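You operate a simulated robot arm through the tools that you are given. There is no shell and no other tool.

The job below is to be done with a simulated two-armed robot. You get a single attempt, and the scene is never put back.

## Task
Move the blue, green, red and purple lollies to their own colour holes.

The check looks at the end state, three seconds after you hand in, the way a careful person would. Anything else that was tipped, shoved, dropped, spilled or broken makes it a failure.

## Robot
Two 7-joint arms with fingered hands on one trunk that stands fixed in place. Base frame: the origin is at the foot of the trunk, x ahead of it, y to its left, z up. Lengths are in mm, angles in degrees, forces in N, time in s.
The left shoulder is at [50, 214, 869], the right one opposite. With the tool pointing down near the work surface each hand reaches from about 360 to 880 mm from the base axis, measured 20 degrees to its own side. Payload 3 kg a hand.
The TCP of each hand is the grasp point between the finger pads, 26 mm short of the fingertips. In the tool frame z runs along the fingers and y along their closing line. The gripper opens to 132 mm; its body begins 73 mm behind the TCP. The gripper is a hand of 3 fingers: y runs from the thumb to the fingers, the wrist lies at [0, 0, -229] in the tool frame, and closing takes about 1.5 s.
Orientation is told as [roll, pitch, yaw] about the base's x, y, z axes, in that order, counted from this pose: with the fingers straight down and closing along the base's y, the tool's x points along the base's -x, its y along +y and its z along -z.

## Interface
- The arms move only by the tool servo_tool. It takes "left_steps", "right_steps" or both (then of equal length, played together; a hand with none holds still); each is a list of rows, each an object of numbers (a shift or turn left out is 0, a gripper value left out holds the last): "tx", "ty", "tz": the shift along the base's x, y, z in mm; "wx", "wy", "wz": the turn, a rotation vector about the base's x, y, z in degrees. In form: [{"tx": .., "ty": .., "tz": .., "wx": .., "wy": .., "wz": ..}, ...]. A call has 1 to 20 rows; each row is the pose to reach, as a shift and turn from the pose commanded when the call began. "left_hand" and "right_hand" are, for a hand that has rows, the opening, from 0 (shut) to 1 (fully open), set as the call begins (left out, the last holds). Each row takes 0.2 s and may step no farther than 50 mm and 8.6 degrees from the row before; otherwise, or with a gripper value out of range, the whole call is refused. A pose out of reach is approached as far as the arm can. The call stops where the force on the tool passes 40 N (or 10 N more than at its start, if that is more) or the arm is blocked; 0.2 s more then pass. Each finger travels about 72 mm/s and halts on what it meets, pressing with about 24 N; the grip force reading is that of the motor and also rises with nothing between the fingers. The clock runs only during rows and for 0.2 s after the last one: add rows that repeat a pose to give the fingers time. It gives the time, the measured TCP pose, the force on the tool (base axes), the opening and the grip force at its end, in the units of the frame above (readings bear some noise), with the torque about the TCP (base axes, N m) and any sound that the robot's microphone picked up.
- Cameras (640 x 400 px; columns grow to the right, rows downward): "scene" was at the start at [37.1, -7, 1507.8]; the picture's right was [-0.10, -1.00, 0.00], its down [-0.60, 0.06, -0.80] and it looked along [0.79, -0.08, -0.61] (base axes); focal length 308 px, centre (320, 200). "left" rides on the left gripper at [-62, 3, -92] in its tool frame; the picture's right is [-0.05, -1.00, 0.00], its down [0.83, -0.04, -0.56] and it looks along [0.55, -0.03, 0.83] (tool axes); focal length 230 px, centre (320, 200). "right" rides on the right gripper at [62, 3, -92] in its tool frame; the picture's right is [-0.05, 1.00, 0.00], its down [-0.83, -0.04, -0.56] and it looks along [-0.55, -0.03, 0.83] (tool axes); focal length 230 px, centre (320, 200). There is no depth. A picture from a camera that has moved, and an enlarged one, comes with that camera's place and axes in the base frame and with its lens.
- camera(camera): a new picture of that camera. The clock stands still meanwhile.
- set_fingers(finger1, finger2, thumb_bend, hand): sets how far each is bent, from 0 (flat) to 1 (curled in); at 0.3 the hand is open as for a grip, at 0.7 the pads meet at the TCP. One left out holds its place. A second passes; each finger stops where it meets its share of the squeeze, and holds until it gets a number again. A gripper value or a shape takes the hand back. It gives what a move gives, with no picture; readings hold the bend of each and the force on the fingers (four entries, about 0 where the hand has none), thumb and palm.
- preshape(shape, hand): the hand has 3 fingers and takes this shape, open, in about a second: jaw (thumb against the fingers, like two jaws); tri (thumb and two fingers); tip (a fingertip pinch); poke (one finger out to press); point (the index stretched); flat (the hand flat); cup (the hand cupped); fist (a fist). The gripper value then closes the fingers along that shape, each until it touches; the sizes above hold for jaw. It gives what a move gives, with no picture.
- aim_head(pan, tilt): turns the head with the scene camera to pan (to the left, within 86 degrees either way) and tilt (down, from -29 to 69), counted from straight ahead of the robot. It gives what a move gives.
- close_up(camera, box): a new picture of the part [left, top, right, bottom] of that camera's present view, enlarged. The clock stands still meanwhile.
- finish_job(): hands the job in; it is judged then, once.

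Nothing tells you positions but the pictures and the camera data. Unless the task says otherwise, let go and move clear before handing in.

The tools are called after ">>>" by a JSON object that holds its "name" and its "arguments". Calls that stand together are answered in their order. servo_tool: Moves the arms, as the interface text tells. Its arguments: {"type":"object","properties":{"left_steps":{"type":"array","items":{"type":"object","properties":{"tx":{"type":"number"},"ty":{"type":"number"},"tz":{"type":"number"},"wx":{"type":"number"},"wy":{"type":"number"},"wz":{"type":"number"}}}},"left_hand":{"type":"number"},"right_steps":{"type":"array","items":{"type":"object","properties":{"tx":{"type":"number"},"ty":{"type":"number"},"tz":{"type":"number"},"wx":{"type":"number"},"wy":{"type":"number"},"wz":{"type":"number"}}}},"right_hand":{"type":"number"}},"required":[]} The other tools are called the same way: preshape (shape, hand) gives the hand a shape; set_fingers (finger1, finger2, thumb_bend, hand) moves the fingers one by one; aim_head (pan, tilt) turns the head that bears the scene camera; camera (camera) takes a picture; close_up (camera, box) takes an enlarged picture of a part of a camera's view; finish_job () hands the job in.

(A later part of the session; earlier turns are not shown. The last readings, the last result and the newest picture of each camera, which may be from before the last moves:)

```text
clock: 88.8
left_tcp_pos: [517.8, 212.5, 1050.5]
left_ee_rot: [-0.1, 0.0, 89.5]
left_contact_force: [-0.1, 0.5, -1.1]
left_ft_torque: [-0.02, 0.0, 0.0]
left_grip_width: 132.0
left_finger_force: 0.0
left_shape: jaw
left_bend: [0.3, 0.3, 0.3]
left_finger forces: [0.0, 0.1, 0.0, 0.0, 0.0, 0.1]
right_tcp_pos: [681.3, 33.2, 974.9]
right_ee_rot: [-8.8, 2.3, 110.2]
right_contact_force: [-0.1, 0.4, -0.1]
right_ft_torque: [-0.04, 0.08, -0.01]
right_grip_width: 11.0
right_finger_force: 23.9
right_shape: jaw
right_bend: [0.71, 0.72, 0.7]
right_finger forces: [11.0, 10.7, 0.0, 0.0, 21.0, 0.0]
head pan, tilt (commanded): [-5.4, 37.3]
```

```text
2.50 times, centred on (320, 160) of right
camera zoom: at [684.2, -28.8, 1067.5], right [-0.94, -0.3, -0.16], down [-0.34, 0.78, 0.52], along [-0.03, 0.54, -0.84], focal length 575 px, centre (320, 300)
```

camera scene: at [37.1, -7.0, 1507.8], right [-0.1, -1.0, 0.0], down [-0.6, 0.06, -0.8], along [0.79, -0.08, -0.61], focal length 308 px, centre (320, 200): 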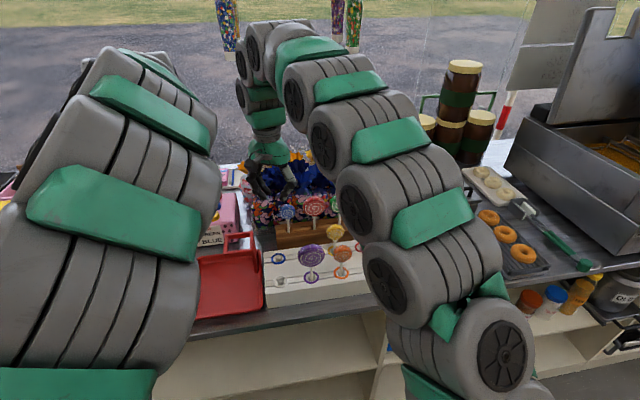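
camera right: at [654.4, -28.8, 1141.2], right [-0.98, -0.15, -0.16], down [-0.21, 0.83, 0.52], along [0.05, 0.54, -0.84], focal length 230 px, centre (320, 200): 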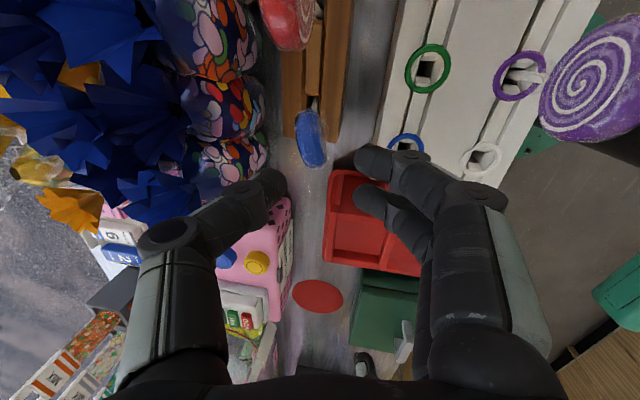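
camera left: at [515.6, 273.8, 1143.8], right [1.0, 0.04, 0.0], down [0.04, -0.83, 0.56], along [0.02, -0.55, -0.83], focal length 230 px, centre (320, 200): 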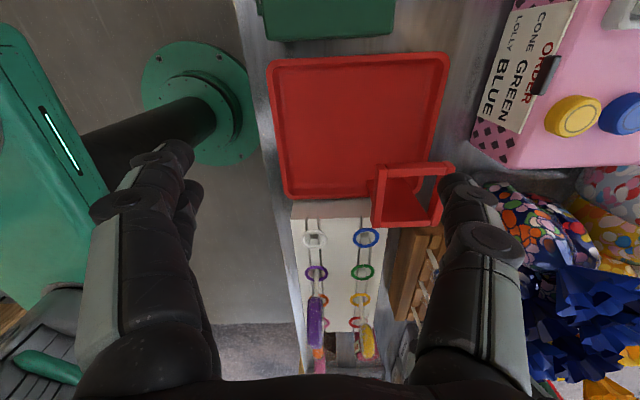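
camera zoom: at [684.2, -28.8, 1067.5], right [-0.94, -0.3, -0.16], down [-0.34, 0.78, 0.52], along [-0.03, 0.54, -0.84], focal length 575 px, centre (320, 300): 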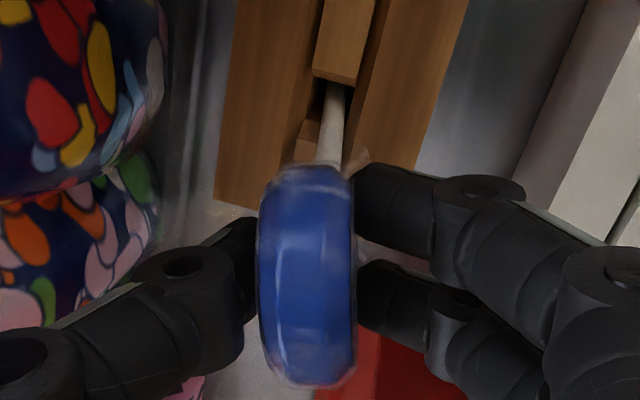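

A firm, clean face grip with almost no side load. Pulling the lolly out along its own lean direction.

>>> {"name": "servo_tool", "arguments": {"right_steps": [{"tx": -1, "ty": 1, "tz": 8}, {"tx": -2.5, "ty": 2, "tz": 18}, {"tx": -4.5, "ty": 4, "tz": 32}, {"tx": -7, "ty": 6, "tz": 48}, {"tx": -10, "ty": 7, "tz": 65}, {"tx": -15, "ty": 7, "tz": 80}, {"tx": -15, "ty": 7, "tz": 80}]}}

>>> {"name": "close_up", "arguments": {"camera": "scene", "box": [240, 150, 380, 260]}}

>>> {"name": "camera", "arguments": {"camera": "right"}}

```text
clock: 90.4
left_tcp_pos: [517.7, 212.9, 1051.5]
left_ee_rot: [0.0, 0.0, 89.3]
left_contact_force: [0.2, 0.2, 0.4]
left_ft_torque: [0.02, -0.01, 0.01]
left_grip_width: 131.8
left_finger_force: 0.1
left_shape: jaw
left_bend: [0.3, 0.3, 0.3]
left_finger forces: [0.0, 0.0, 0.1, 0.0, 0.0, 0.1]
right_tcp_pos: [663.0, 36.1, 1048.8]
right_ee_rot: [-8.8, 2.4, 110.2]
right_contact_force: [-0.6, -0.3, 0.7]
right_ft_torque: [-0.02, 0.0, 0.01]
right_grip_width: 11.0
right_finger_force: 24.2
right_shape: jaw
right_bend: [0.71, 0.72, 0.7]
right_finger forces: [10.9, 10.7, 0.0, 0.1, 21.7, 0.0]
right hand out of reach, approached as far as the arm can: row 4, 5, 6, 7
head pan, tilt (commanded): [-5.4, 37.3]
```

```text
3.64 times, centred on (310, 205) of scene
camera zoom: at [37.1, -7.1, 1507.8], right [-0.1, -1.0, 0.0], down [-0.6, 0.06, -0.8], along [0.79, -0.08, -0.61], focal length 1122 px, centre (356, 182)
```

zoom: 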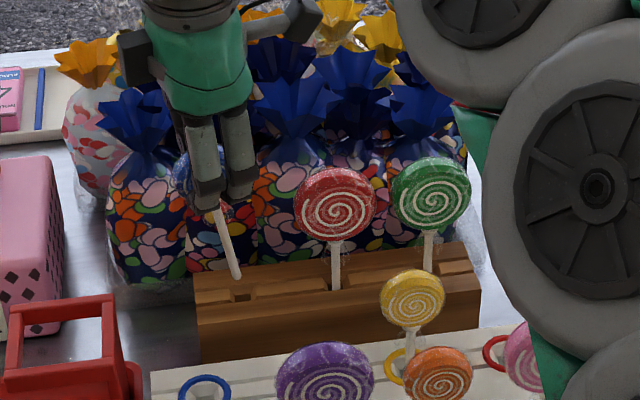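

```text
taken
camera right: at [667.0, -24.8, 1141.1], right [-0.94, -0.3, -0.15], down [-0.34, 0.78, 0.52], along [-0.03, 0.54, -0.84], focal length 230 px, centre (320, 200)
```

right: 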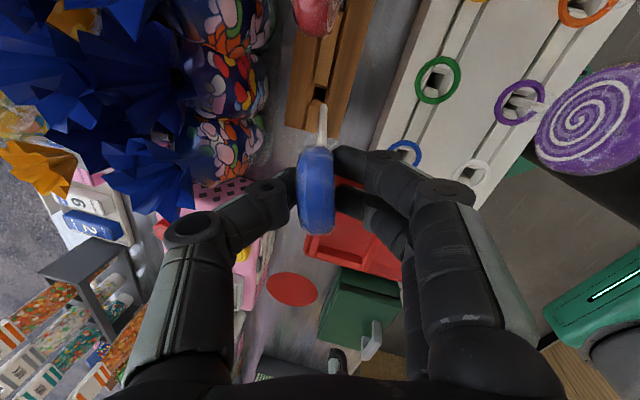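

Blue is out of the block. I'll carry it over towards the blue hole, then square it up (turn back about 15° and take out the lean).

>>> {"name": "servo_tool", "arguments": {"right_steps": [{"tx": -20, "ty": 2, "tz": 5}, {"tx": -45, "ty": 4, "tz": 12}, {"tx": -62, "ty": 8, "tz": 15}, {"tx": -62, "ty": 8, "tz": 15, "wz": -7.5}, {"tx": -62, "ty": 8, "tz": 15, "wz": -15}, {"tx": -62, "ty": 8, "tz": 15, "wz": -15}]}}

>>> {"name": "servo_tool", "arguments": {"right_steps": [{"wy": 4, "wx": 3.5}, {"wy": 8, "wx": 7}, {"wy": 8, "wx": 7}]}}

>>> {"name": "close_up", "arguments": {"camera": "scene", "box": [230, 170, 370, 290]}}

>>> {"name": "close_up", "arguments": {"camera": "left", "box": [290, 200, 450, 360]}}

```text
clock: 91.8
left_tcp_pos: [518.0, 212.1, 1050.1]
left_ee_rot: [0.0, 0.0, 89.5]
left_contact_force: [-0.3, 0.9, 0.5]
left_ft_torque: [-0.01, 0.02, 0.02]
left_grip_width: 132.2
left_finger_force: 0.0
left_shape: jaw
left_bend: [0.3, 0.3, 0.3]
left_finger forces: [0.0, 0.0, 0.1, 0.1, 0.1, 0.0]
right_tcp_pos: [601.3, 45.4, 1063.8]
right_ee_rot: [-8.8, 2.3, 95.2]
right_contact_force: [0.1, 0.5, -0.2]
right_ft_torque: [-0.03, -0.01, 0.03]
right_grip_width: 11.1
right_finger_force: 23.9
right_shape: jaw
right_bend: [0.71, 0.72, 0.7]
right_finger forces: [10.8, 10.7, 0.0, 0.0, 21.5, 0.1]
head pan, tilt (commanded): [-5.4, 37.3]
```

```text
clock: 92.6
left_tcp_pos: [517.8, 212.6, 1050.4]
left_ee_rot: [0.0, 0.0, 89.5]
left_contact_force: [-0.3, -1.0, 0.2]
left_ft_torque: [-0.01, 0.0, 0.0]
left_grip_width: 132.3
left_finger_force: 0.1
left_shape: jaw
left_bend: [0.3, 0.3, 0.3]
left_finger forces: [0.0, 0.0, 0.1, 0.1, 0.0, 0.0]
right_tcp_pos: [601.5, 45.3, 1064.8]
right_ee_rot: [-1.5, -5.6, 95.1]
right_contact_force: [-0.6, -0.3, -0.7]
right_ft_torque: [0.05, -0.02, -0.02]
right_grip_width: 10.7
right_finger_force: 24.2
right_shape: jaw
right_bend: [0.71, 0.72, 0.7]
right_finger forces: [10.8, 10.6, 0.0, 0.1, 21.5, 0.1]
head pan, tilt (commanded): [-5.4, 37.3]
```

```text
3.33 times, centred on (300, 230) of scene
camera zoom: at [37.1, -7.0, 1507.8], right [-0.1, -1.0, 0.0], down [-0.6, 0.06, -0.8], along [0.79, -0.08, -0.61], focal length 1028 px, centre (387, 100)
```

zoom: 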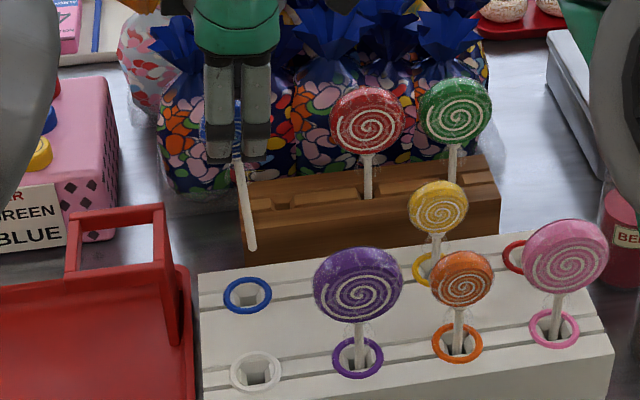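

```text
2.50 times, centred on (370, 280) of left
camera zoom: at [515.6, 273.8, 1143.8], right [1.0, 0.04, 0.0], down [0.04, -0.83, 0.56], along [0.02, -0.55, -0.83], focal length 575 px, centre (195, 0)
```

zoom: 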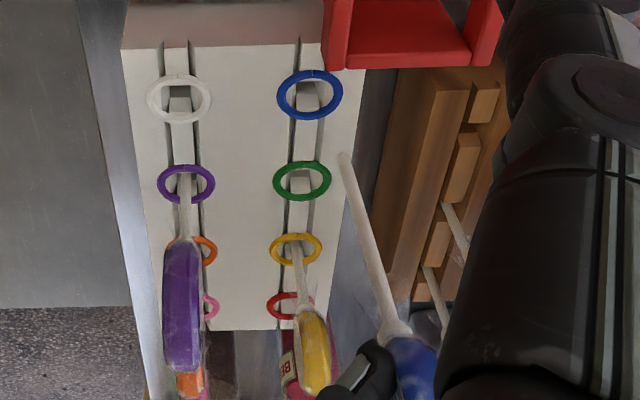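

>>> {"name": "servo_tool", "arguments": {"right_steps": [{"tx": -8, "ty": 0.4, "wx": 0.9, "wy": -0.4}, {"tx": -15, "ty": 0.7, "wx": 1.8, "wy": -0.9}, {"tx": -15, "ty": 0.7, "wx": 1.8, "wy": -0.9}]}}

>>> {"name": "close_up", "arguments": {"camera": "scene", "box": [265, 205, 325, 265]}}

>>> {"name": "close_up", "arguments": {"camera": "left", "box": [330, 220, 410, 340]}}

```text
clock: 93.4
left_tcp_pos: [517.5, 211.8, 1050.9]
left_ee_rot: [0.1, 0.0, 89.4]
left_contact_force: [-0.2, -0.1, -0.2]
left_ft_torque: [0.01, -0.02, -0.02]
left_grip_width: 132.1
left_finger_force: 0.1
left_shape: jaw
left_bend: [0.3, 0.3, 0.3]
left_finger forces: [0.0, 0.0, 0.0, 0.0, 0.1, 0.0]
right_tcp_pos: [586.4, 44.7, 1064.1]
right_ee_rot: [-2.6, -7.2, 95.1]
right_contact_force: [-0.5, -0.2, 0.0]
right_ft_torque: [0.0, 0.0, 0.01]
right_grip_width: 11.0
right_finger_force: 24.0
right_shape: jaw
right_bend: [0.71, 0.72, 0.7]
right_finger forces: [10.9, 10.6, 0.0, 0.1, 21.4, 0.0]
head pan, tilt (commanded): [-5.4, 37.3]
```

```text
6.67 times, centred on (295, 235) of scene
camera zoom: at [37.1, -7.0, 1507.8], right [-0.1, -1.0, 0.0], down [-0.6, 0.06, -0.8], along [0.79, -0.08, -0.61], focal length 2057 px, centre (487, -33)
```

zoom: 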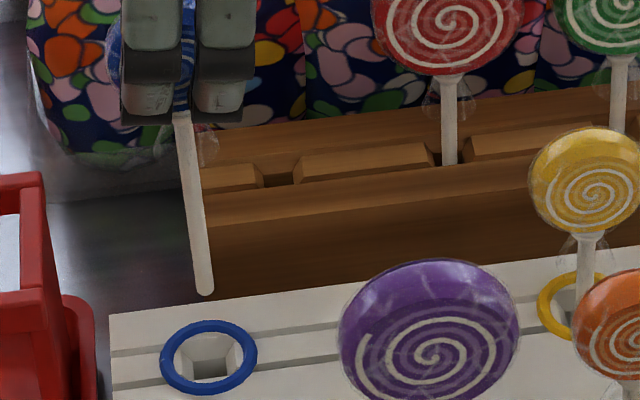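

```text
3.33 times, centred on (370, 280) of left
camera zoom: at [515.6, 273.7, 1143.7], right [1.0, 0.04, 0.0], down [0.04, -0.83, 0.56], along [0.02, -0.55, -0.83], focal length 767 px, centre (153, -67)
```

zoom: 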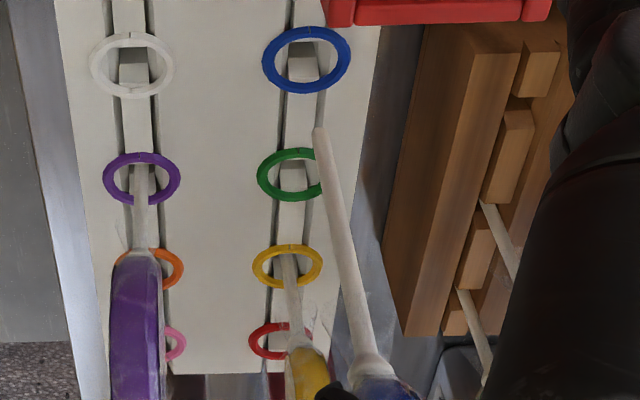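

Blue is vertical to about 0.5°, and its end is within 2 mm of the blue hole's axis. Fine-positioning and lowering the first stage.

>>> {"name": "servo_tool", "arguments": {"right_steps": [{"tx": 1, "ty": 1.9}, {"tx": 1, "ty": 1.9, "tz": -15}, {"tx": 1, "ty": 1.9, "tz": -28}, {"tx": 1, "ty": 1.9, "tz": -28}]}}

>>> {"name": "close_up", "arguments": {"camera": "scene", "box": [270, 230, 320, 270]}}

>>> {"name": "close_up", "arguments": {"camera": "left", "box": [330, 220, 410, 300]}}

```text
clock: 94.4
left_tcp_pos: [517.3, 211.9, 1051.2]
left_ee_rot: [0.0, 0.0, 89.5]
left_contact_force: [0.0, 0.6, -1.0]
left_ft_torque: [0.01, -0.01, 0.03]
left_grip_width: 131.7
left_finger_force: 0.0
left_shape: jaw
left_bend: [0.3, 0.3, 0.3]
left_finger forces: [0.1, 0.0, 0.1, 0.0, 0.1, 0.1]
right_tcp_pos: [586.7, 46.9, 1035.8]
right_ee_rot: [-2.4, -7.1, 95.3]
right_contact_force: [-0.2, -1.1, -0.9]
right_ft_torque: [-0.01, 0.03, 0.0]
right_grip_width: 11.3
right_finger_force: 24.4
right_shape: jaw
right_bend: [0.71, 0.72, 0.7]
right_finger forces: [10.8, 10.8, 0.0, 0.0, 21.6, 0.0]
head pan, tilt (commanded): [-5.4, 37.3]
```

```text
10.00 times, centred on (295, 250) of scene
camera zoom: at [37.1, -7.0, 1507.8], right [-0.1, -1.0, 0.0], down [-0.6, 0.06, -0.8], along [0.79, -0.08, -0.61], focal length 3085 px, centre (570, -300)
```

zoom: 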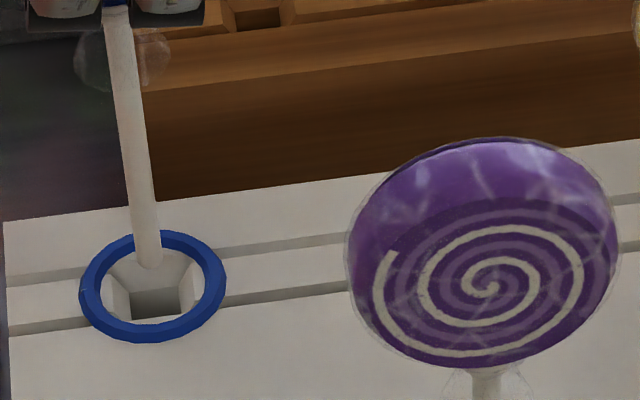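

```text
5.00 times, centred on (370, 260) of left
camera zoom: at [515.6, 273.8, 1143.7], right [1.0, 0.04, 0.0], down [0.04, -0.83, 0.56], along [0.02, -0.55, -0.83], focal length 1150 px, centre (70, -100)
```

zoom: 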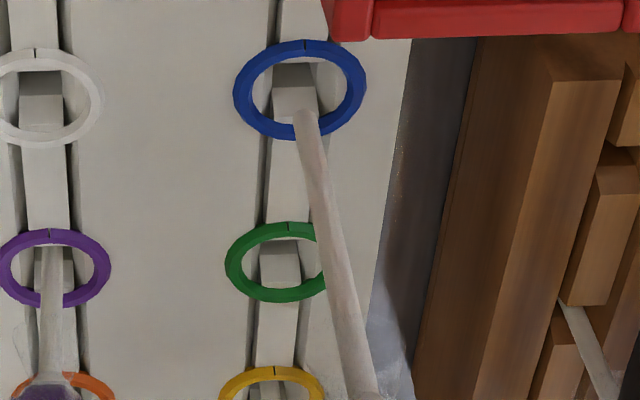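

>>> {"name": "servo_tool", "arguments": {"right_steps": [{"tx": 0.8, "ty": 0.8, "tz": -6}, {"tx": 0.8, "ty": 0.8, "tz": -12}, {"tx": 0.8, "ty": 0.8, "tz": -18}, {"tx": 0.8, "ty": 0.8, "tz": -18}]}}

>>> {"name": "close_up", "arguments": {"camera": "scene", "box": [270, 230, 320, 270]}}

>>> {"name": "close_up", "arguments": {"camera": "left", "box": [330, 220, 410, 300]}}

```text
clock: 95.4
left_tcp_pos: [517.8, 212.0, 1051.1]
left_ee_rot: [0.0, -0.1, 89.5]
left_contact_force: [0.0, -0.4, -0.3]
left_ft_torque: [-0.02, -0.01, -0.02]
left_grip_width: 131.9
left_finger_force: 0.1
left_shape: jaw
left_bend: [0.3, 0.3, 0.3]
left_finger forces: [0.0, 0.0, 0.1, 0.1, 0.0, 0.0]
right_tcp_pos: [589.0, 48.7, 1018.7]
right_ee_rot: [-2.6, -7.2, 95.2]
right_contact_force: [-0.6, 0.8, 0.0]
right_ft_torque: [-0.04, 0.02, 0.0]
right_grip_width: 10.7
right_finger_force: 23.8
right_shape: jaw
right_bend: [0.71, 0.72, 0.7]
right_finger forces: [10.8, 10.6, 0.0, 0.0, 21.6, 0.1]
head pan, tilt (commanded): [-5.4, 37.3]
```

```text
10.00 times, centred on (295, 250) of scene
camera zoom: at [37.1, -7.0, 1507.8], right [-0.1, -1.0, 0.0], down [-0.6, 0.06, -0.8], along [0.79, -0.08, -0.61], focal length 3085 px, centre (570, -300)
```

zoom: 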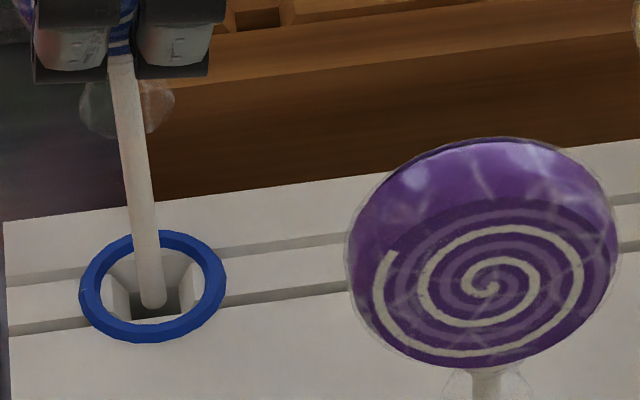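

```text
5.00 times, centred on (370, 260) of left
camera zoom: at [515.6, 273.8, 1143.7], right [1.0, 0.04, 0.0], down [0.04, -0.83, 0.56], along [0.02, -0.55, -0.83], focal length 1150 px, centre (70, -100)
```

zoom: 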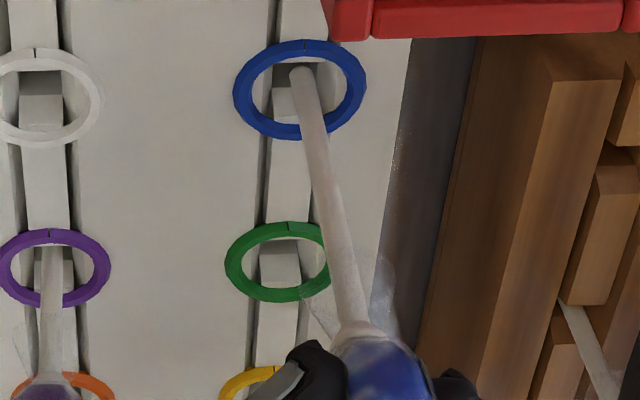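

The end is inside the blue ring and entering the hole cleanly. Lowering to just above the floor.

>>> {"name": "servo_tool", "arguments": {"right_steps": [{"tz": -9}, {"tz": -18}, {"tz": -27}, {"tz": -34}, {"tz": -34}]}}

>>> {"name": "close_up", "arguments": {"camera": "scene", "box": [280, 238, 312, 262]}}

>>> {"name": "close_up", "arguments": {"camera": "left", "box": [350, 224, 390, 264]}}

```text
clock: 96.6
left_tcp_pos: [517.5, 212.2, 1049.8]
left_ee_rot: [0.0, 0.0, 89.3]
left_contact_force: [-0.1, 0.0, 0.5]
left_ft_torque: [0.0, -0.01, 0.03]
left_grip_width: 131.9
left_finger_force: 0.0
left_shape: jaw
left_bend: [0.3, 0.3, 0.3]
left_finger forces: [0.0, 0.0, 0.0, 0.0, 0.0, 0.0]
right_tcp_pos: [589.7, 46.4, 983.6]
right_ee_rot: [-2.6, -7.1, 95.2]
right_contact_force: [0.7, 0.4, -0.5]
right_ft_torque: [-0.01, 0.01, 0.01]
right_grip_width: 11.0
right_finger_force: 23.8
right_shape: jaw
right_bend: [0.71, 0.72, 0.7]
right_finger forces: [10.8, 10.6, 0.1, 0.1, 21.5, 0.1]
head pan, tilt (commanded): [-5.4, 37.3]
```

```text
16.00 times, centred on (296, 250) of scene
camera zoom: at [37.1, -7.0, 1507.8], right [-0.1, -1.0, 0.0], down [-0.6, 0.06, -0.8], along [0.79, -0.08, -0.61], focal length 4937 px, centre (704, -600)
```

zoom: 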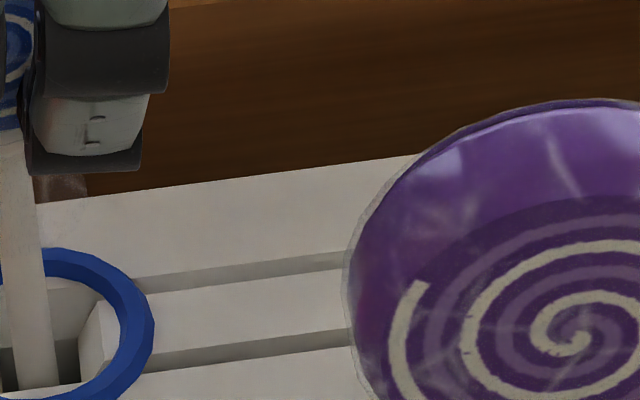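

```text
10.00 times, centred on (370, 244) of left
camera zoom: at [515.6, 273.8, 1143.8], right [1.0, 0.04, 0.0], down [0.04, -0.83, 0.56], along [0.02, -0.55, -0.83], focal length 2301 px, centre (-180, -240)
```

zoom: 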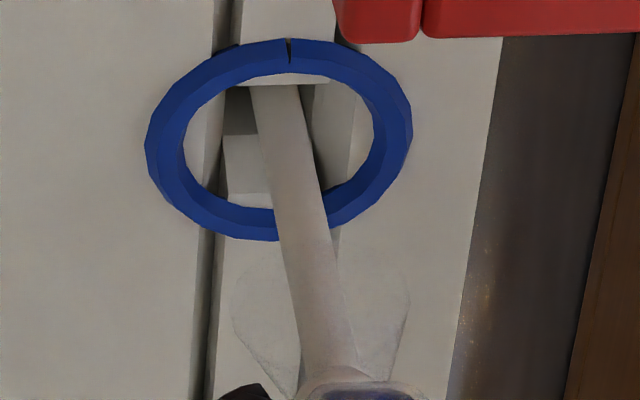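

>>> {"name": "close_up", "arguments": {"camera": "scene", "box": [270, 238, 302, 262]}}

```text
16.00 times, centred on (286, 250) of scene
camera zoom: at [37.1, -7.0, 1507.8], right [-0.1, -1.0, 0.0], down [-0.6, 0.06, -0.8], along [0.79, -0.08, -0.61], focal length 4937 px, centre (864, -600)
```

zoom: 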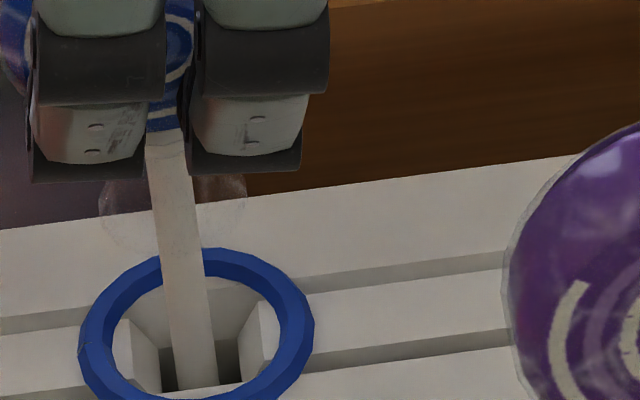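

>>> {"name": "servo_tool", "arguments": {"right_steps": [{"tx": 0.8, "wy": 0.6}, {"tx": 1.5, "wy": 1.2}, {"tx": 1.5, "wy": 1.2}]}}

>>> {"name": "servo_tool", "arguments": {"right_steps": [{"tz": -2}, {"tz": -2}]}}

>>> {"name": "servo_tool", "arguments": {"right_steps": [{"tz": -1.5}, {"tz": -1.5}]}}

>>> {"name": "close_up", "arguments": {"camera": "left", "box": [350, 224, 390, 264]}}

```text
clock: 97.4
left_tcp_pos: [518.3, 213.4, 1050.1]
left_ee_rot: [-0.1, 0.0, 89.5]
left_contact_force: [-0.1, -0.4, 0.6]
left_ft_torque: [-0.02, 0.02, -0.02]
left_grip_width: 131.8
left_finger_force: 0.0
left_shape: jaw
left_bend: [0.3, 0.3, 0.3]
left_finger forces: [0.0, 0.0, 0.1, 0.0, 0.0, 0.0]
right_tcp_pos: [589.5, 47.7, 984.6]
right_ee_rot: [-1.4, -7.3, 95.1]
right_contact_force: [0.3, 0.0, -0.9]
right_ft_torque: [-0.02, 0.0, 0.03]
right_grip_width: 11.0
right_finger_force: 24.1
right_shape: jaw
right_bend: [0.71, 0.72, 0.7]
right_finger forces: [10.8, 10.6, 0.0, 0.0, 21.5, 0.1]
head pan, tilt (commanded): [-5.4, 37.3]
```

```text
clock: 98.0
left_tcp_pos: [517.1, 212.9, 1050.1]
left_ee_rot: [0.0, 0.0, 89.5]
left_contact_force: [0.1, 0.7, 0.3]
left_ft_torque: [0.0, 0.01, 0.01]
left_grip_width: 132.0
left_finger_force: 0.1
left_shape: jaw
left_bend: [0.3, 0.3, 0.3]
left_finger forces: [0.1, 0.0, 0.1, 0.0, 0.0, 0.0]
right_tcp_pos: [590.3, 48.1, 982.0]
right_ee_rot: [-1.4, -7.3, 95.1]
right_contact_force: [-0.6, 0.4, -1.5]
right_ft_torque: [-0.04, 0.0, 0.02]
right_grip_width: 11.0
right_finger_force: 24.3
right_shape: jaw
right_bend: [0.71, 0.72, 0.7]
right_finger forces: [10.8, 10.6, 0.1, 0.0, 21.5, 0.0]
head pan, tilt (commanded): [-5.4, 37.3]
```

```text
clock: 98.6
left_tcp_pos: [517.4, 213.6, 1050.9]
left_ee_rot: [0.0, 0.0, 89.3]
left_contact_force: [-0.7, 0.2, -0.4]
left_ft_torque: [0.0, -0.01, 0.0]
left_grip_width: 131.7
left_finger_force: 0.1
left_shape: jaw
left_bend: [0.3, 0.3, 0.3]
left_finger forces: [0.1, 0.1, 0.0, 0.0, 0.0, 0.1]
right_tcp_pos: [590.9, 48.1, 980.3]
right_ee_rot: [-1.4, -7.3, 95.2]
right_contact_force: [-0.7, -0.1, -0.8]
right_ft_torque: [0.0, 0.0, 0.01]
right_grip_width: 10.9
right_finger_force: 23.7
right_shape: jaw
right_bend: [0.71, 0.72, 0.7]
right_finger forces: [10.8, 10.6, 0.1, 0.0, 21.5, 0.0]
head pan, tilt (commanded): [-5.4, 37.3]
```

```text
10.00 times, centred on (370, 244) of left
camera zoom: at [515.6, 273.8, 1143.7], right [1.0, 0.04, 0.0], down [0.04, -0.83, 0.56], along [0.02, -0.55, -0.83], focal length 2301 px, centre (-180, -240)
```

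zoom: 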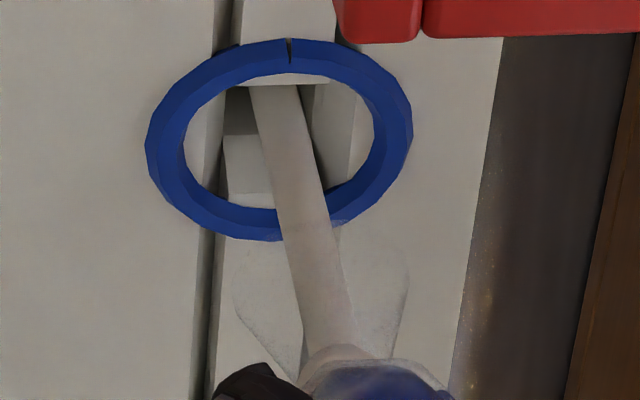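

>>> {"name": "servo_tool", "arguments": {"right_steps": [{"tx": 0.8, "wy": 0.7}, {"tx": 0.8, "wy": 0.7, "tz": -1.5}, {"tx": 0.8, "wy": 0.7, "tz": -1.5}]}}

>>> {"name": "servo_tool", "arguments": {"right_steps": [{"tz": -1.5}, {"tz": -1.5}]}}

>>> {"name": "servo_tool", "arguments": {"right_steps": [{"tz": -1}, {"tz": -1}]}}

```text
clock: 99.4
left_tcp_pos: [517.6, 213.6, 1051.0]
left_ee_rot: [0.0, 0.1, 89.4]
left_contact_force: [-0.1, 0.3, 0.8]
left_ft_torque: [0.05, 0.03, 0.03]
left_grip_width: 132.2
left_finger_force: 0.1
left_shape: jaw
left_bend: [0.3, 0.3, 0.3]
left_finger forces: [0.1, 0.1, 0.0, 0.0, 0.0, 0.1]
right_tcp_pos: [589.9, 48.6, 979.7]
right_ee_rot: [-0.7, -7.3, 95.1]
right_contact_force: [-0.1, -0.2, 0.7]
right_ft_torque: [-0.03, 0.0, -0.01]
right_grip_width: 11.0
right_finger_force: 24.0
right_shape: jaw
right_bend: [0.71, 0.72, 0.7]
right_finger forces: [10.9, 10.6, 0.0, 0.0, 21.5, 0.0]
head pan, tilt (commanded): [-5.4, 37.3]
```

```text
clock: 100.0
left_tcp_pos: [517.1, 211.8, 1050.4]
left_ee_rot: [-0.1, 0.0, 89.4]
left_contact_force: [-0.6, -0.4, 0.0]
left_ft_torque: [-0.04, 0.0, 0.0]
left_grip_width: 132.0
left_finger_force: 0.0
left_shape: jaw
left_bend: [0.3, 0.3, 0.3]
left_finger forces: [0.1, 0.0, 0.0, 0.0, 0.1, 0.0]
right_tcp_pos: [591.3, 47.4, 976.9]
right_ee_rot: [-0.7, -7.3, 95.1]
right_contact_force: [-0.1, -0.2, -0.3]
right_ft_torque: [0.05, 0.05, 0.0]
right_grip_width: 10.9
right_finger_force: 24.4
right_shape: jaw
right_bend: [0.71, 0.72, 0.7]
right_finger forces: [10.8, 10.6, 0.0, 0.0, 21.4, 0.0]
head pan, tilt (commanded): [-5.4, 37.3]
```

```text
clock: 100.6
left_tcp_pos: [517.7, 212.1, 1050.9]
left_ee_rot: [0.0, 0.0, 89.5]
left_contact_force: [-0.2, 0.3, 0.0]
left_ft_torque: [-0.02, 0.03, -0.01]
left_grip_width: 131.5
left_finger_force: 0.1
left_shape: jaw
left_bend: [0.3, 0.3, 0.3]
left_finger forces: [0.0, 0.0, 0.1, 0.0, 0.0, 0.0]
right_tcp_pos: [591.5, 48.4, 976.9]
right_ee_rot: [-0.7, -7.3, 95.0]
right_contact_force: [0.2, 0.1, 1.7]
right_ft_torque: [-0.01, -0.03, 0.02]
right_grip_width: 10.9
right_finger_force: 24.0
right_shape: jaw
right_bend: [0.71, 0.72, 0.7]
right_finger forces: [11.0, 10.7, 0.0, 0.1, 21.9, 0.0]
head pan, tilt (commanded): [-5.4, 37.3]
```

Floor contact felt (1.7 N). Checking verticality before release.

>>> {"name": "close_up", "arguments": {"camera": "left", "box": [350, 224, 390, 264]}}

>>> {"name": "close_up", "arguments": {"camera": "scene", "box": [270, 238, 302, 262]}}

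```text
10.00 times, centred on (370, 244) of left
camera zoom: at [515.6, 273.8, 1143.7], right [1.0, 0.04, 0.0], down [0.04, -0.83, 0.56], along [0.02, -0.55, -0.83], focal length 2301 px, centre (-180, -240)
```

zoom: 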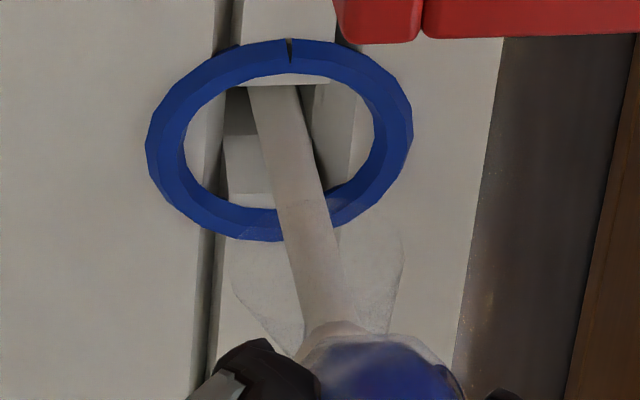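

```text
16.00 times, centred on (286, 250) of scene
camera zoom: at [37.1, -7.0, 1507.8], right [-0.1, -1.0, 0.0], down [-0.6, 0.06, -0.8], along [0.79, -0.08, -0.61], focal length 4937 px, centre (864, -600)
```

zoom: 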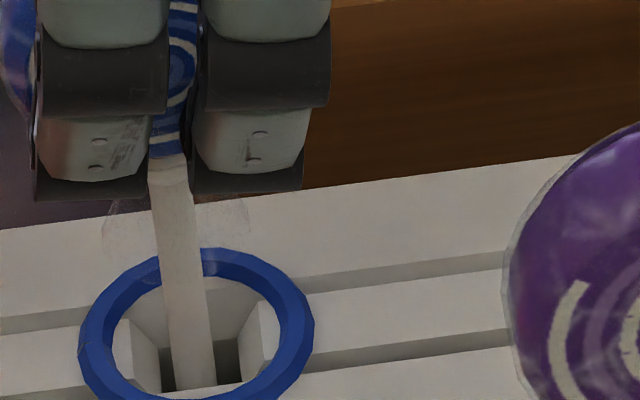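

>>> {"name": "servo_tool", "arguments": {"right_steps": [{"tx": 1.1, "wy": 0.5}, {"tx": 1.1, "wy": 0.5}]}}

>>> {"name": "servo_tool", "arguments": {"right_steps": [{"tz": 0}, {"tz": 0}, {"tz": 0}, {"tz": 0}], "right_hand": 0.16}}

>>> {"name": "close_up", "arguments": {"camera": "left", "box": [350, 224, 390, 264]}}

>>> {"name": "close_up", "arguments": {"camera": "scene", "box": [270, 238, 302, 262]}}

>>> {"name": "close_up", "arguments": {"camera": "right", "box": [220, 80, 420, 240]}}

```text
clock: 101.2
left_tcp_pos: [517.5, 213.9, 1049.5]
left_ee_rot: [0.0, -0.1, 89.5]
left_contact_force: [0.5, 1.1, 0.2]
left_ft_torque: [0.01, 0.01, 0.0]
left_grip_width: 132.1
left_finger_force: 0.0
left_shape: jaw
left_bend: [0.3, 0.3, 0.3]
left_finger forces: [0.0, 0.0, 0.1, 0.1, 0.0, 0.1]
right_tcp_pos: [592.2, 47.8, 977.5]
right_ee_rot: [-0.1, -7.3, 94.9]
right_contact_force: [-0.5, 0.6, 2.3]
right_ft_torque: [0.02, 0.01, 0.0]
right_grip_width: 10.9
right_finger_force: 23.7
right_shape: jaw
right_bend: [0.71, 0.72, 0.7]
right_finger forces: [11.3, 11.0, 0.1, 0.1, 22.0, 0.1]
head pan, tilt (commanded): [-5.4, 37.3]
```

```text
clock: 102.2
left_tcp_pos: [517.2, 212.0, 1051.1]
left_ee_rot: [0.1, 0.0, 89.3]
left_contact_force: [-1.3, -0.4, 0.2]
left_ft_torque: [-0.02, 0.0, 0.01]
left_grip_width: 132.0
left_finger_force: 0.0
left_shape: jaw
left_bend: [0.3, 0.3, 0.3]
left_finger forces: [0.1, 0.0, 0.0, 0.0, 0.0, 0.1]
right_tcp_pos: [593.1, 47.6, 976.7]
right_ee_rot: [-0.2, -7.4, 94.9]
right_contact_force: [0.1, 0.8, 0.0]
right_ft_torque: [-0.01, 0.0, 0.03]
right_grip_width: 21.0
right_finger_force: 0.1
right_shape: jaw
right_bend: [0.73, 0.73, 0.7]
right_finger forces: [0.1, 0.0, 0.0, 0.0, 0.0, 0.0]
head pan, tilt (commanded): [-5.4, 37.3]
```

```text
10.00 times, centred on (370, 244) of left
camera zoom: at [515.6, 273.7, 1143.8], right [1.0, 0.04, 0.0], down [0.04, -0.83, 0.56], along [0.02, -0.55, -0.83], focal length 2301 px, centre (-180, -240)
```

zoom: 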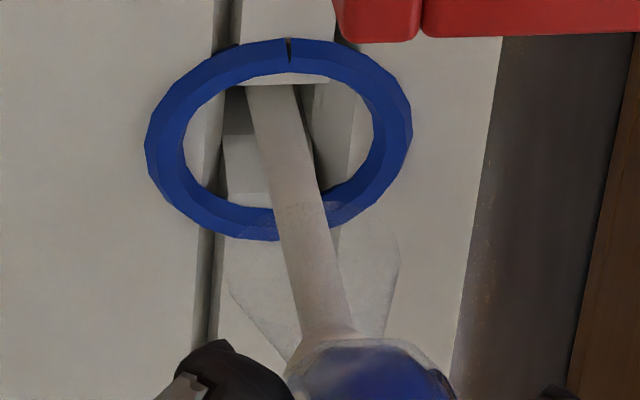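

```text
16.00 times, centred on (286, 250) of scene
camera zoom: at [37.1, -7.0, 1507.8], right [-0.1, -1.0, 0.0], down [-0.6, 0.06, -0.8], along [0.79, -0.08, -0.61], focal length 4937 px, centre (864, -600)
```

zoom: 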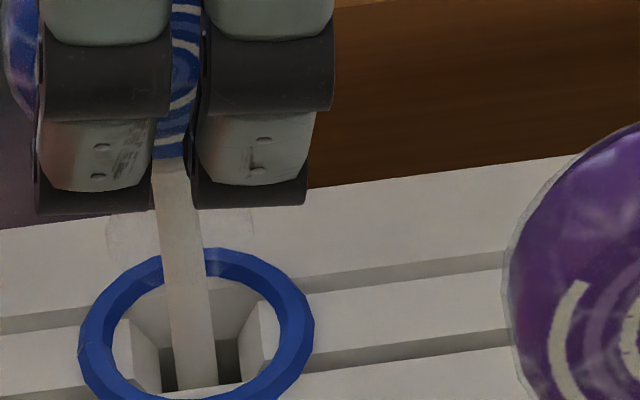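

```text
2.50 times, centred on (320, 160) of right
camera zoom: at [594.7, -25.8, 1059.1], right [-1.0, -0.03, 0.0], down [-0.02, 0.75, 0.66], along [-0.03, 0.66, -0.75], focal length 575 px, centre (320, 300)
```

zoom: 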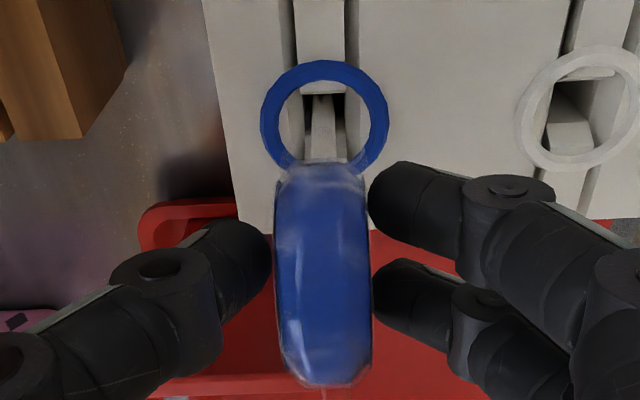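

>>> {"name": "servo_tool", "arguments": {"right_steps": [{"tz": 0}, {"tz": 0}, {"tz": 0}, {"tz": 0}, {"tz": 0}], "right_hand": 0.24}}

>>> {"name": "close_up", "arguments": {"camera": "left", "box": [350, 224, 390, 264]}}

>>> {"name": "close_up", "arguments": {"camera": "right", "box": [220, 80, 420, 240]}}

```text
clock: 103.4
left_tcp_pos: [517.0, 213.0, 1050.2]
left_ee_rot: [0.1, 0.0, 89.5]
left_contact_force: [0.1, -0.7, 0.8]
left_ft_torque: [0.0, 0.03, 0.01]
left_grip_width: 131.7
left_finger_force: 0.1
left_shape: jaw
left_bend: [0.3, 0.3, 0.3]
left_finger forces: [0.0, 0.0, 0.0, 0.0, 0.0, 0.0]
right_tcp_pos: [591.6, 47.8, 976.6]
right_ee_rot: [-0.2, -7.4, 94.8]
right_contact_force: [-0.3, -0.2, 0.1]
right_ft_torque: [0.0, 0.02, 0.02]
right_grip_width: 31.2
right_finger_force: 0.1
right_shape: jaw
right_bend: [0.73, 0.73, 0.7]
right_finger forces: [0.1, 0.0, 0.1, 0.0, 0.0, 0.0]
head pan, tilt (commanded): [-5.4, 37.3]
```

```text
10.00 times, centred on (370, 244) of left
camera zoom: at [515.6, 273.8, 1143.8], right [1.0, 0.04, 0.0], down [0.04, -0.83, 0.56], along [0.02, -0.55, -0.83], focal length 2301 px, centre (-180, -240)
```

zoom: 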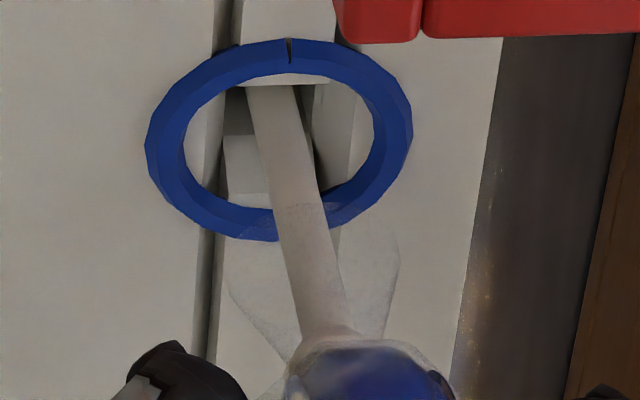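

```text
2.50 times, centred on (320, 160) of right
camera zoom: at [594.7, -25.8, 1059.1], right [-1.0, -0.03, 0.0], down [-0.02, 0.75, 0.66], along [-0.03, 0.66, -0.75], focal length 575 px, centre (320, 300)
```

zoom: 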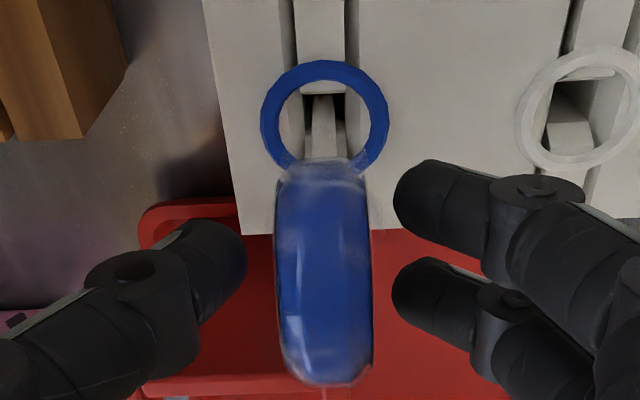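

Blue stands upright on its own in the blue hole. I'll open more, lift clear, and prepare for red: hand at yaw 95° with a 20° forward tilt so the thumb stays clear of the petals.

>>> {"name": "servo_tool", "arguments": {"right_steps": [{"tz": 0}, {"tz": 0}, {"tz": 10}, {"tz": 35}, {"tz": 65}, {"tz": 95}, {"tz": 95}], "right_hand": 0.4}}

>>> {"name": "close_up", "arguments": {"camera": "scene", "box": [240, 160, 400, 300]}}

>>> {"name": "camera", "arguments": {"camera": "left"}}

```text
clock: 105.0
left_tcp_pos: [517.7, 212.6, 1050.9]
left_ee_rot: [0.0, 0.1, 89.4]
left_contact_force: [-0.9, 0.2, 0.6]
left_ft_torque: [-0.02, -0.02, 0.01]
left_grip_width: 131.8
left_finger_force: 0.0
left_shape: jaw
left_bend: [0.3, 0.3, 0.3]
left_finger forces: [0.0, 0.0, 0.1, 0.0, 0.1, 0.1]
right_tcp_pos: [592.6, 48.6, 1072.2]
right_ee_rot: [-0.3, -7.5, 94.9]
right_contact_force: [-0.4, -0.6, -0.7]
right_ft_torque: [-0.01, -0.01, 0.0]
right_grip_width: 52.5
right_finger_force: 0.0
right_shape: jaw
right_bend: [0.73, 0.73, 0.7]
right_finger forces: [0.1, 0.0, 0.1, 0.1, 0.0, 0.0]
head pan, tilt (commanded): [-5.4, 37.3]
```

```text
2.86 times, centred on (320, 230) of scene
camera zoom: at [37.1, -7.0, 1507.8], right [-0.1, -1.0, 0.0], down [-0.6, 0.06, -0.8], along [0.79, -0.08, -0.61], focal length 882 px, centre (320, 114)
```

zoom: 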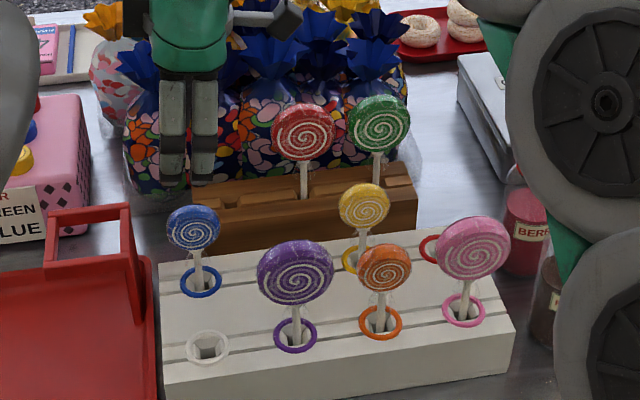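

```text
taken
camera left: at [515.6, 273.7, 1143.8], right [1.0, 0.04, 0.0], down [0.04, -0.83, 0.56], along [0.02, -0.55, -0.83], focal length 230 px, centre (320, 200)
```

left: 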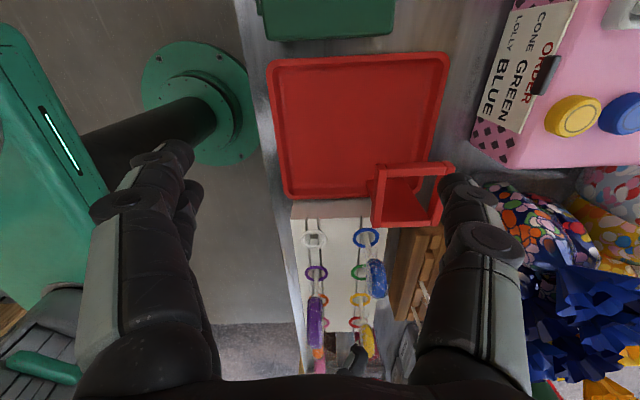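

Both placed lollies stand upright, and red and green are still upright in the block. Now moving to the pre-grasp for red.

>>> {"name": "servo_tool", "arguments": {"right_steps": [{"wx": -4, "ty": -25, "tz": 8}, {"wx": -7.5, "ty": -55, "tz": 8}, {"wx": -7.5, "ty": -85, "tx": 10, "tz": 8}, {"wx": -7.5, "ty": -106, "tx": 25, "tz": 8}, {"wx": -7.5, "ty": -106, "tx": 25, "tz": 8}], "right_hand": 0.22}}

>>> {"name": "servo_tool", "arguments": {"right_steps": [{"wy": -7}, {"wy": -14, "tx": 10, "tz": -5}, {"wy": -20, "tx": 25, "tz": -10}, {"wy": -20, "tx": 45, "tz": -18}, {"wy": -20, "tx": 45, "tz": -18}]}}

>>> {"name": "camera", "arguments": {"camera": "right"}}

>>> {"name": "close_up", "arguments": {"camera": "right", "box": [220, 40, 420, 220]}}

>>> {"name": "close_up", "arguments": {"camera": "scene", "box": [250, 130, 390, 250]}}

```text
clock: 106.2
left_tcp_pos: [516.0, 213.5, 1050.4]
left_ee_rot: [0.0, 0.0, 89.5]
left_contact_force: [-1.0, 0.3, 0.8]
left_ft_torque: [-0.01, -0.02, -0.01]
left_grip_width: 132.1
left_finger_force: 0.1
left_shape: jaw
left_bend: [0.3, 0.3, 0.3]
left_finger forces: [0.0, 0.0, 0.0, 0.0, 0.1, 0.0]
right_tcp_pos: [618.8, -57.9, 1080.0]
right_ee_rot: [0.6, 0.1, 94.9]
right_contact_force: [-0.6, 0.3, 0.8]
right_ft_torque: [0.0, 0.04, 0.0]
right_grip_width: 29.4
right_finger_force: 0.0
right_shape: jaw
right_bend: [0.73, 0.73, 0.7]
right_finger forces: [0.0, 0.0, 0.1, 0.1, 0.1, 0.0]
head pan, tilt (commanded): [-5.4, 37.3]
```

```text
clock: 107.4
left_tcp_pos: [517.9, 212.5, 1052.4]
left_ee_rot: [-0.1, 0.0, 89.4]
left_contact_force: [0.0, -0.5, 0.7]
left_ft_torque: [-0.07, 0.0, 0.01]
left_grip_width: 132.0
left_finger_force: 0.2
left_shape: jaw
left_bend: [0.3, 0.3, 0.3]
left_finger forces: [0.0, 0.0, 0.1, 0.0, 0.0, 0.0]
right_tcp_pos: [660.9, -58.2, 1060.0]
right_ee_rot: [-19.5, 1.8, 94.5]
right_contact_force: [-0.3, -0.5, -1.0]
right_ft_torque: [0.01, 0.03, 0.0]
right_grip_width: 29.4
right_finger_force: 0.0
right_shape: jaw
right_bend: [0.73, 0.73, 0.7]
right_finger forces: [0.1, 0.1, 0.0, 0.1, 0.0, 0.0]
head pan, tilt (commanded): [-5.4, 37.3]
```

```text
taken
camera right: at [632.4, -119.6, 1148.0], right [-0.94, -0.03, -0.33], down [-0.21, 0.83, 0.51], along [0.26, 0.55, -0.79], focal length 230 px, centre (320, 200)
```

right: 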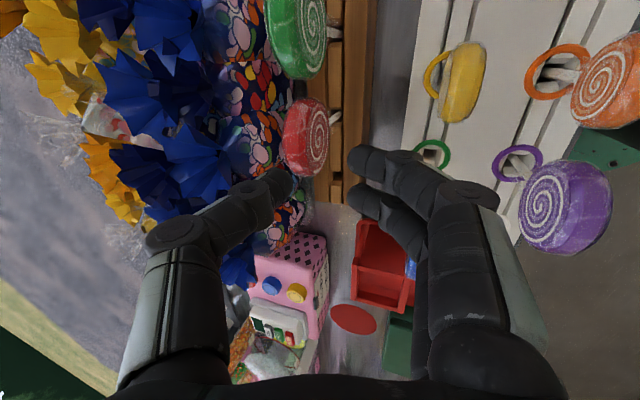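

```text
2.22 times, centred on (320, 130) of right
camera zoom: at [632.4, -119.6, 1148.0], right [-0.94, -0.03, -0.33], down [-0.21, 0.83, 0.51], along [0.26, 0.55, -0.79], focal length 511 px, centre (320, 356)
```

zoom: 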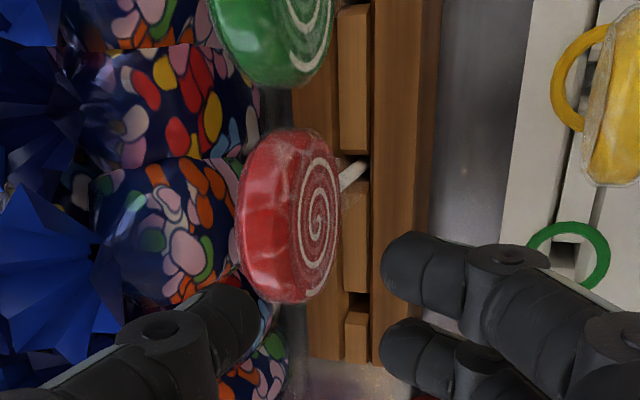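

```text
3.33 times, centred on (320, 190) of scene
camera zoom: at [37.1, -7.0, 1507.8], right [-0.1, -1.0, 0.0], down [-0.6, 0.06, -0.8], along [0.79, -0.08, -0.61], focal length 1028 px, centre (320, 233)
```

zoom: 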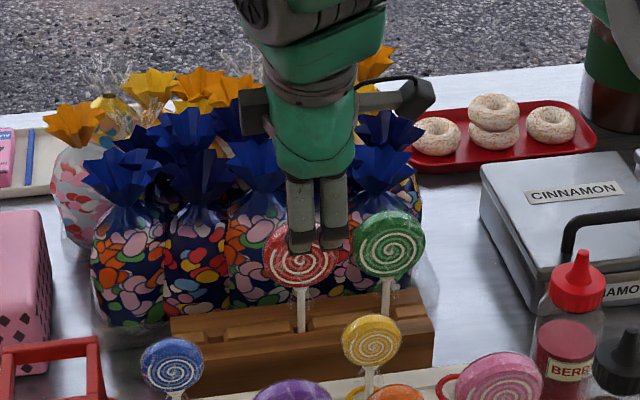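

The red head is about 44 mm ahead of the hand. I'll move horizontally until the hand is over the disc, then check the lateral alignment before descending vertically.

>>> {"name": "servo_tool", "arguments": {"right_steps": [{"tx": 15, "ty": 0.4}, {"tx": 30, "ty": 0.8}, {"tx": 37, "ty": 0.8}, {"tx": 37, "ty": 0.8, "tz": -8}, {"tx": 37, "ty": 0.8, "tz": -8}]}}

>>> {"name": "close_up", "arguments": {"camera": "right", "box": [220, 80, 420, 240]}}

>>> {"name": "close_up", "arguments": {"camera": "scene", "box": [250, 130, 390, 250]}}

```text
clock: 108.6
left_tcp_pos: [516.1, 212.5, 1051.6]
left_ee_rot: [0.1, 0.0, 89.5]
left_contact_force: [0.3, 0.7, 0.2]
left_ft_torque: [-0.03, 0.01, -0.02]
left_grip_width: 131.7
left_finger_force: 0.1
left_shape: jaw
left_bend: [0.3, 0.3, 0.3]
left_finger forces: [0.1, 0.1, 0.1, 0.0, 0.0, 0.0]
right_tcp_pos: [698.8, -56.7, 1053.7]
right_ee_rot: [-19.4, 1.7, 94.6]
right_contact_force: [0.3, 0.7, -0.3]
right_ft_torque: [0.02, 0.0, 0.01]
right_grip_width: 29.0
right_finger_force: 0.1
right_shape: jaw
right_bend: [0.73, 0.73, 0.7]
right_finger forces: [0.0, 0.0, 0.0, 0.1, 0.0, 0.1]
head pan, tilt (commanded): [-5.4, 37.3]
```

```text
2.50 times, centred on (320, 160) of right
camera zoom: at [670.1, -119.5, 1140.0], right [-0.94, -0.03, -0.33], down [-0.21, 0.83, 0.51], along [0.26, 0.55, -0.79], focal length 575 px, centre (320, 300)
```

zoom: 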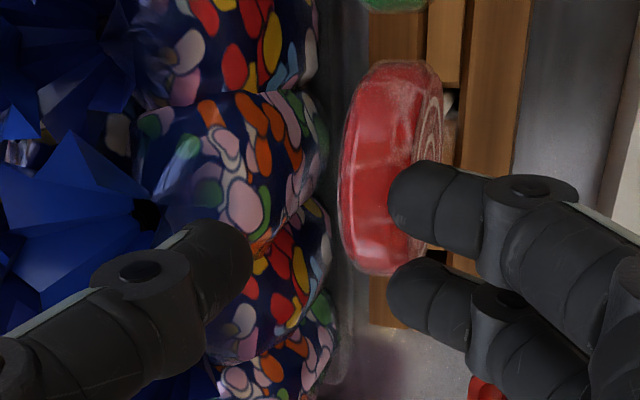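

```text
3.33 times, centred on (320, 190) of scene
camera zoom: at [37.1, -7.0, 1507.8], right [-0.1, -1.0, 0.0], down [-0.6, 0.06, -0.8], along [0.79, -0.08, -0.61], focal length 1028 px, centre (320, 233)
```

zoom: 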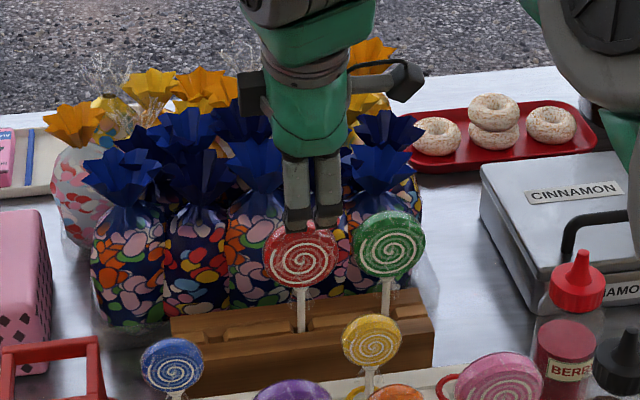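

>>> {"name": "close_up", "arguments": {"camera": "right", "box": [120, 60, 340, 230]}}

>>> {"name": "close_up", "arguments": {"camera": "scene", "box": [290, 150, 370, 220]}}

```text
2.35 times, centred on (230, 145) of right
camera zoom: at [670.1, -119.5, 1140.0], right [-0.94, -0.03, -0.33], down [-0.21, 0.83, 0.51], along [0.26, 0.55, -0.79], focal length 541 px, centre (532, 329)
```

zoom: 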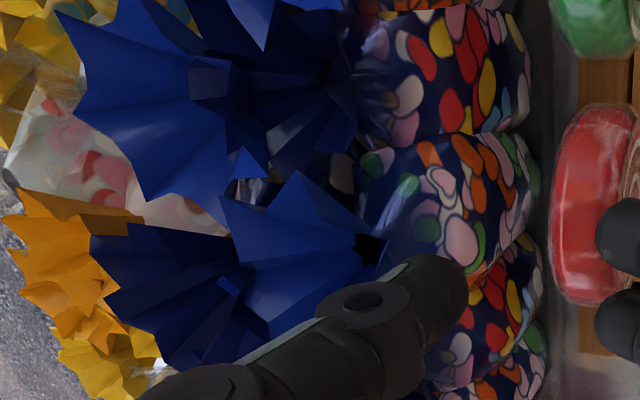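

```text
5.71 times, centred on (330, 185) of scene
camera zoom: at [37.1, -7.0, 1507.8], right [-0.1, -1.0, 0.0], down [-0.6, 0.06, -0.8], along [0.79, -0.08, -0.61], focal length 1763 px, centre (263, 286)
```

zoom: 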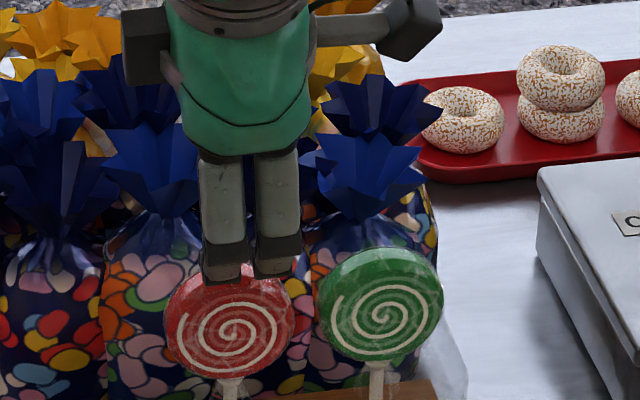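

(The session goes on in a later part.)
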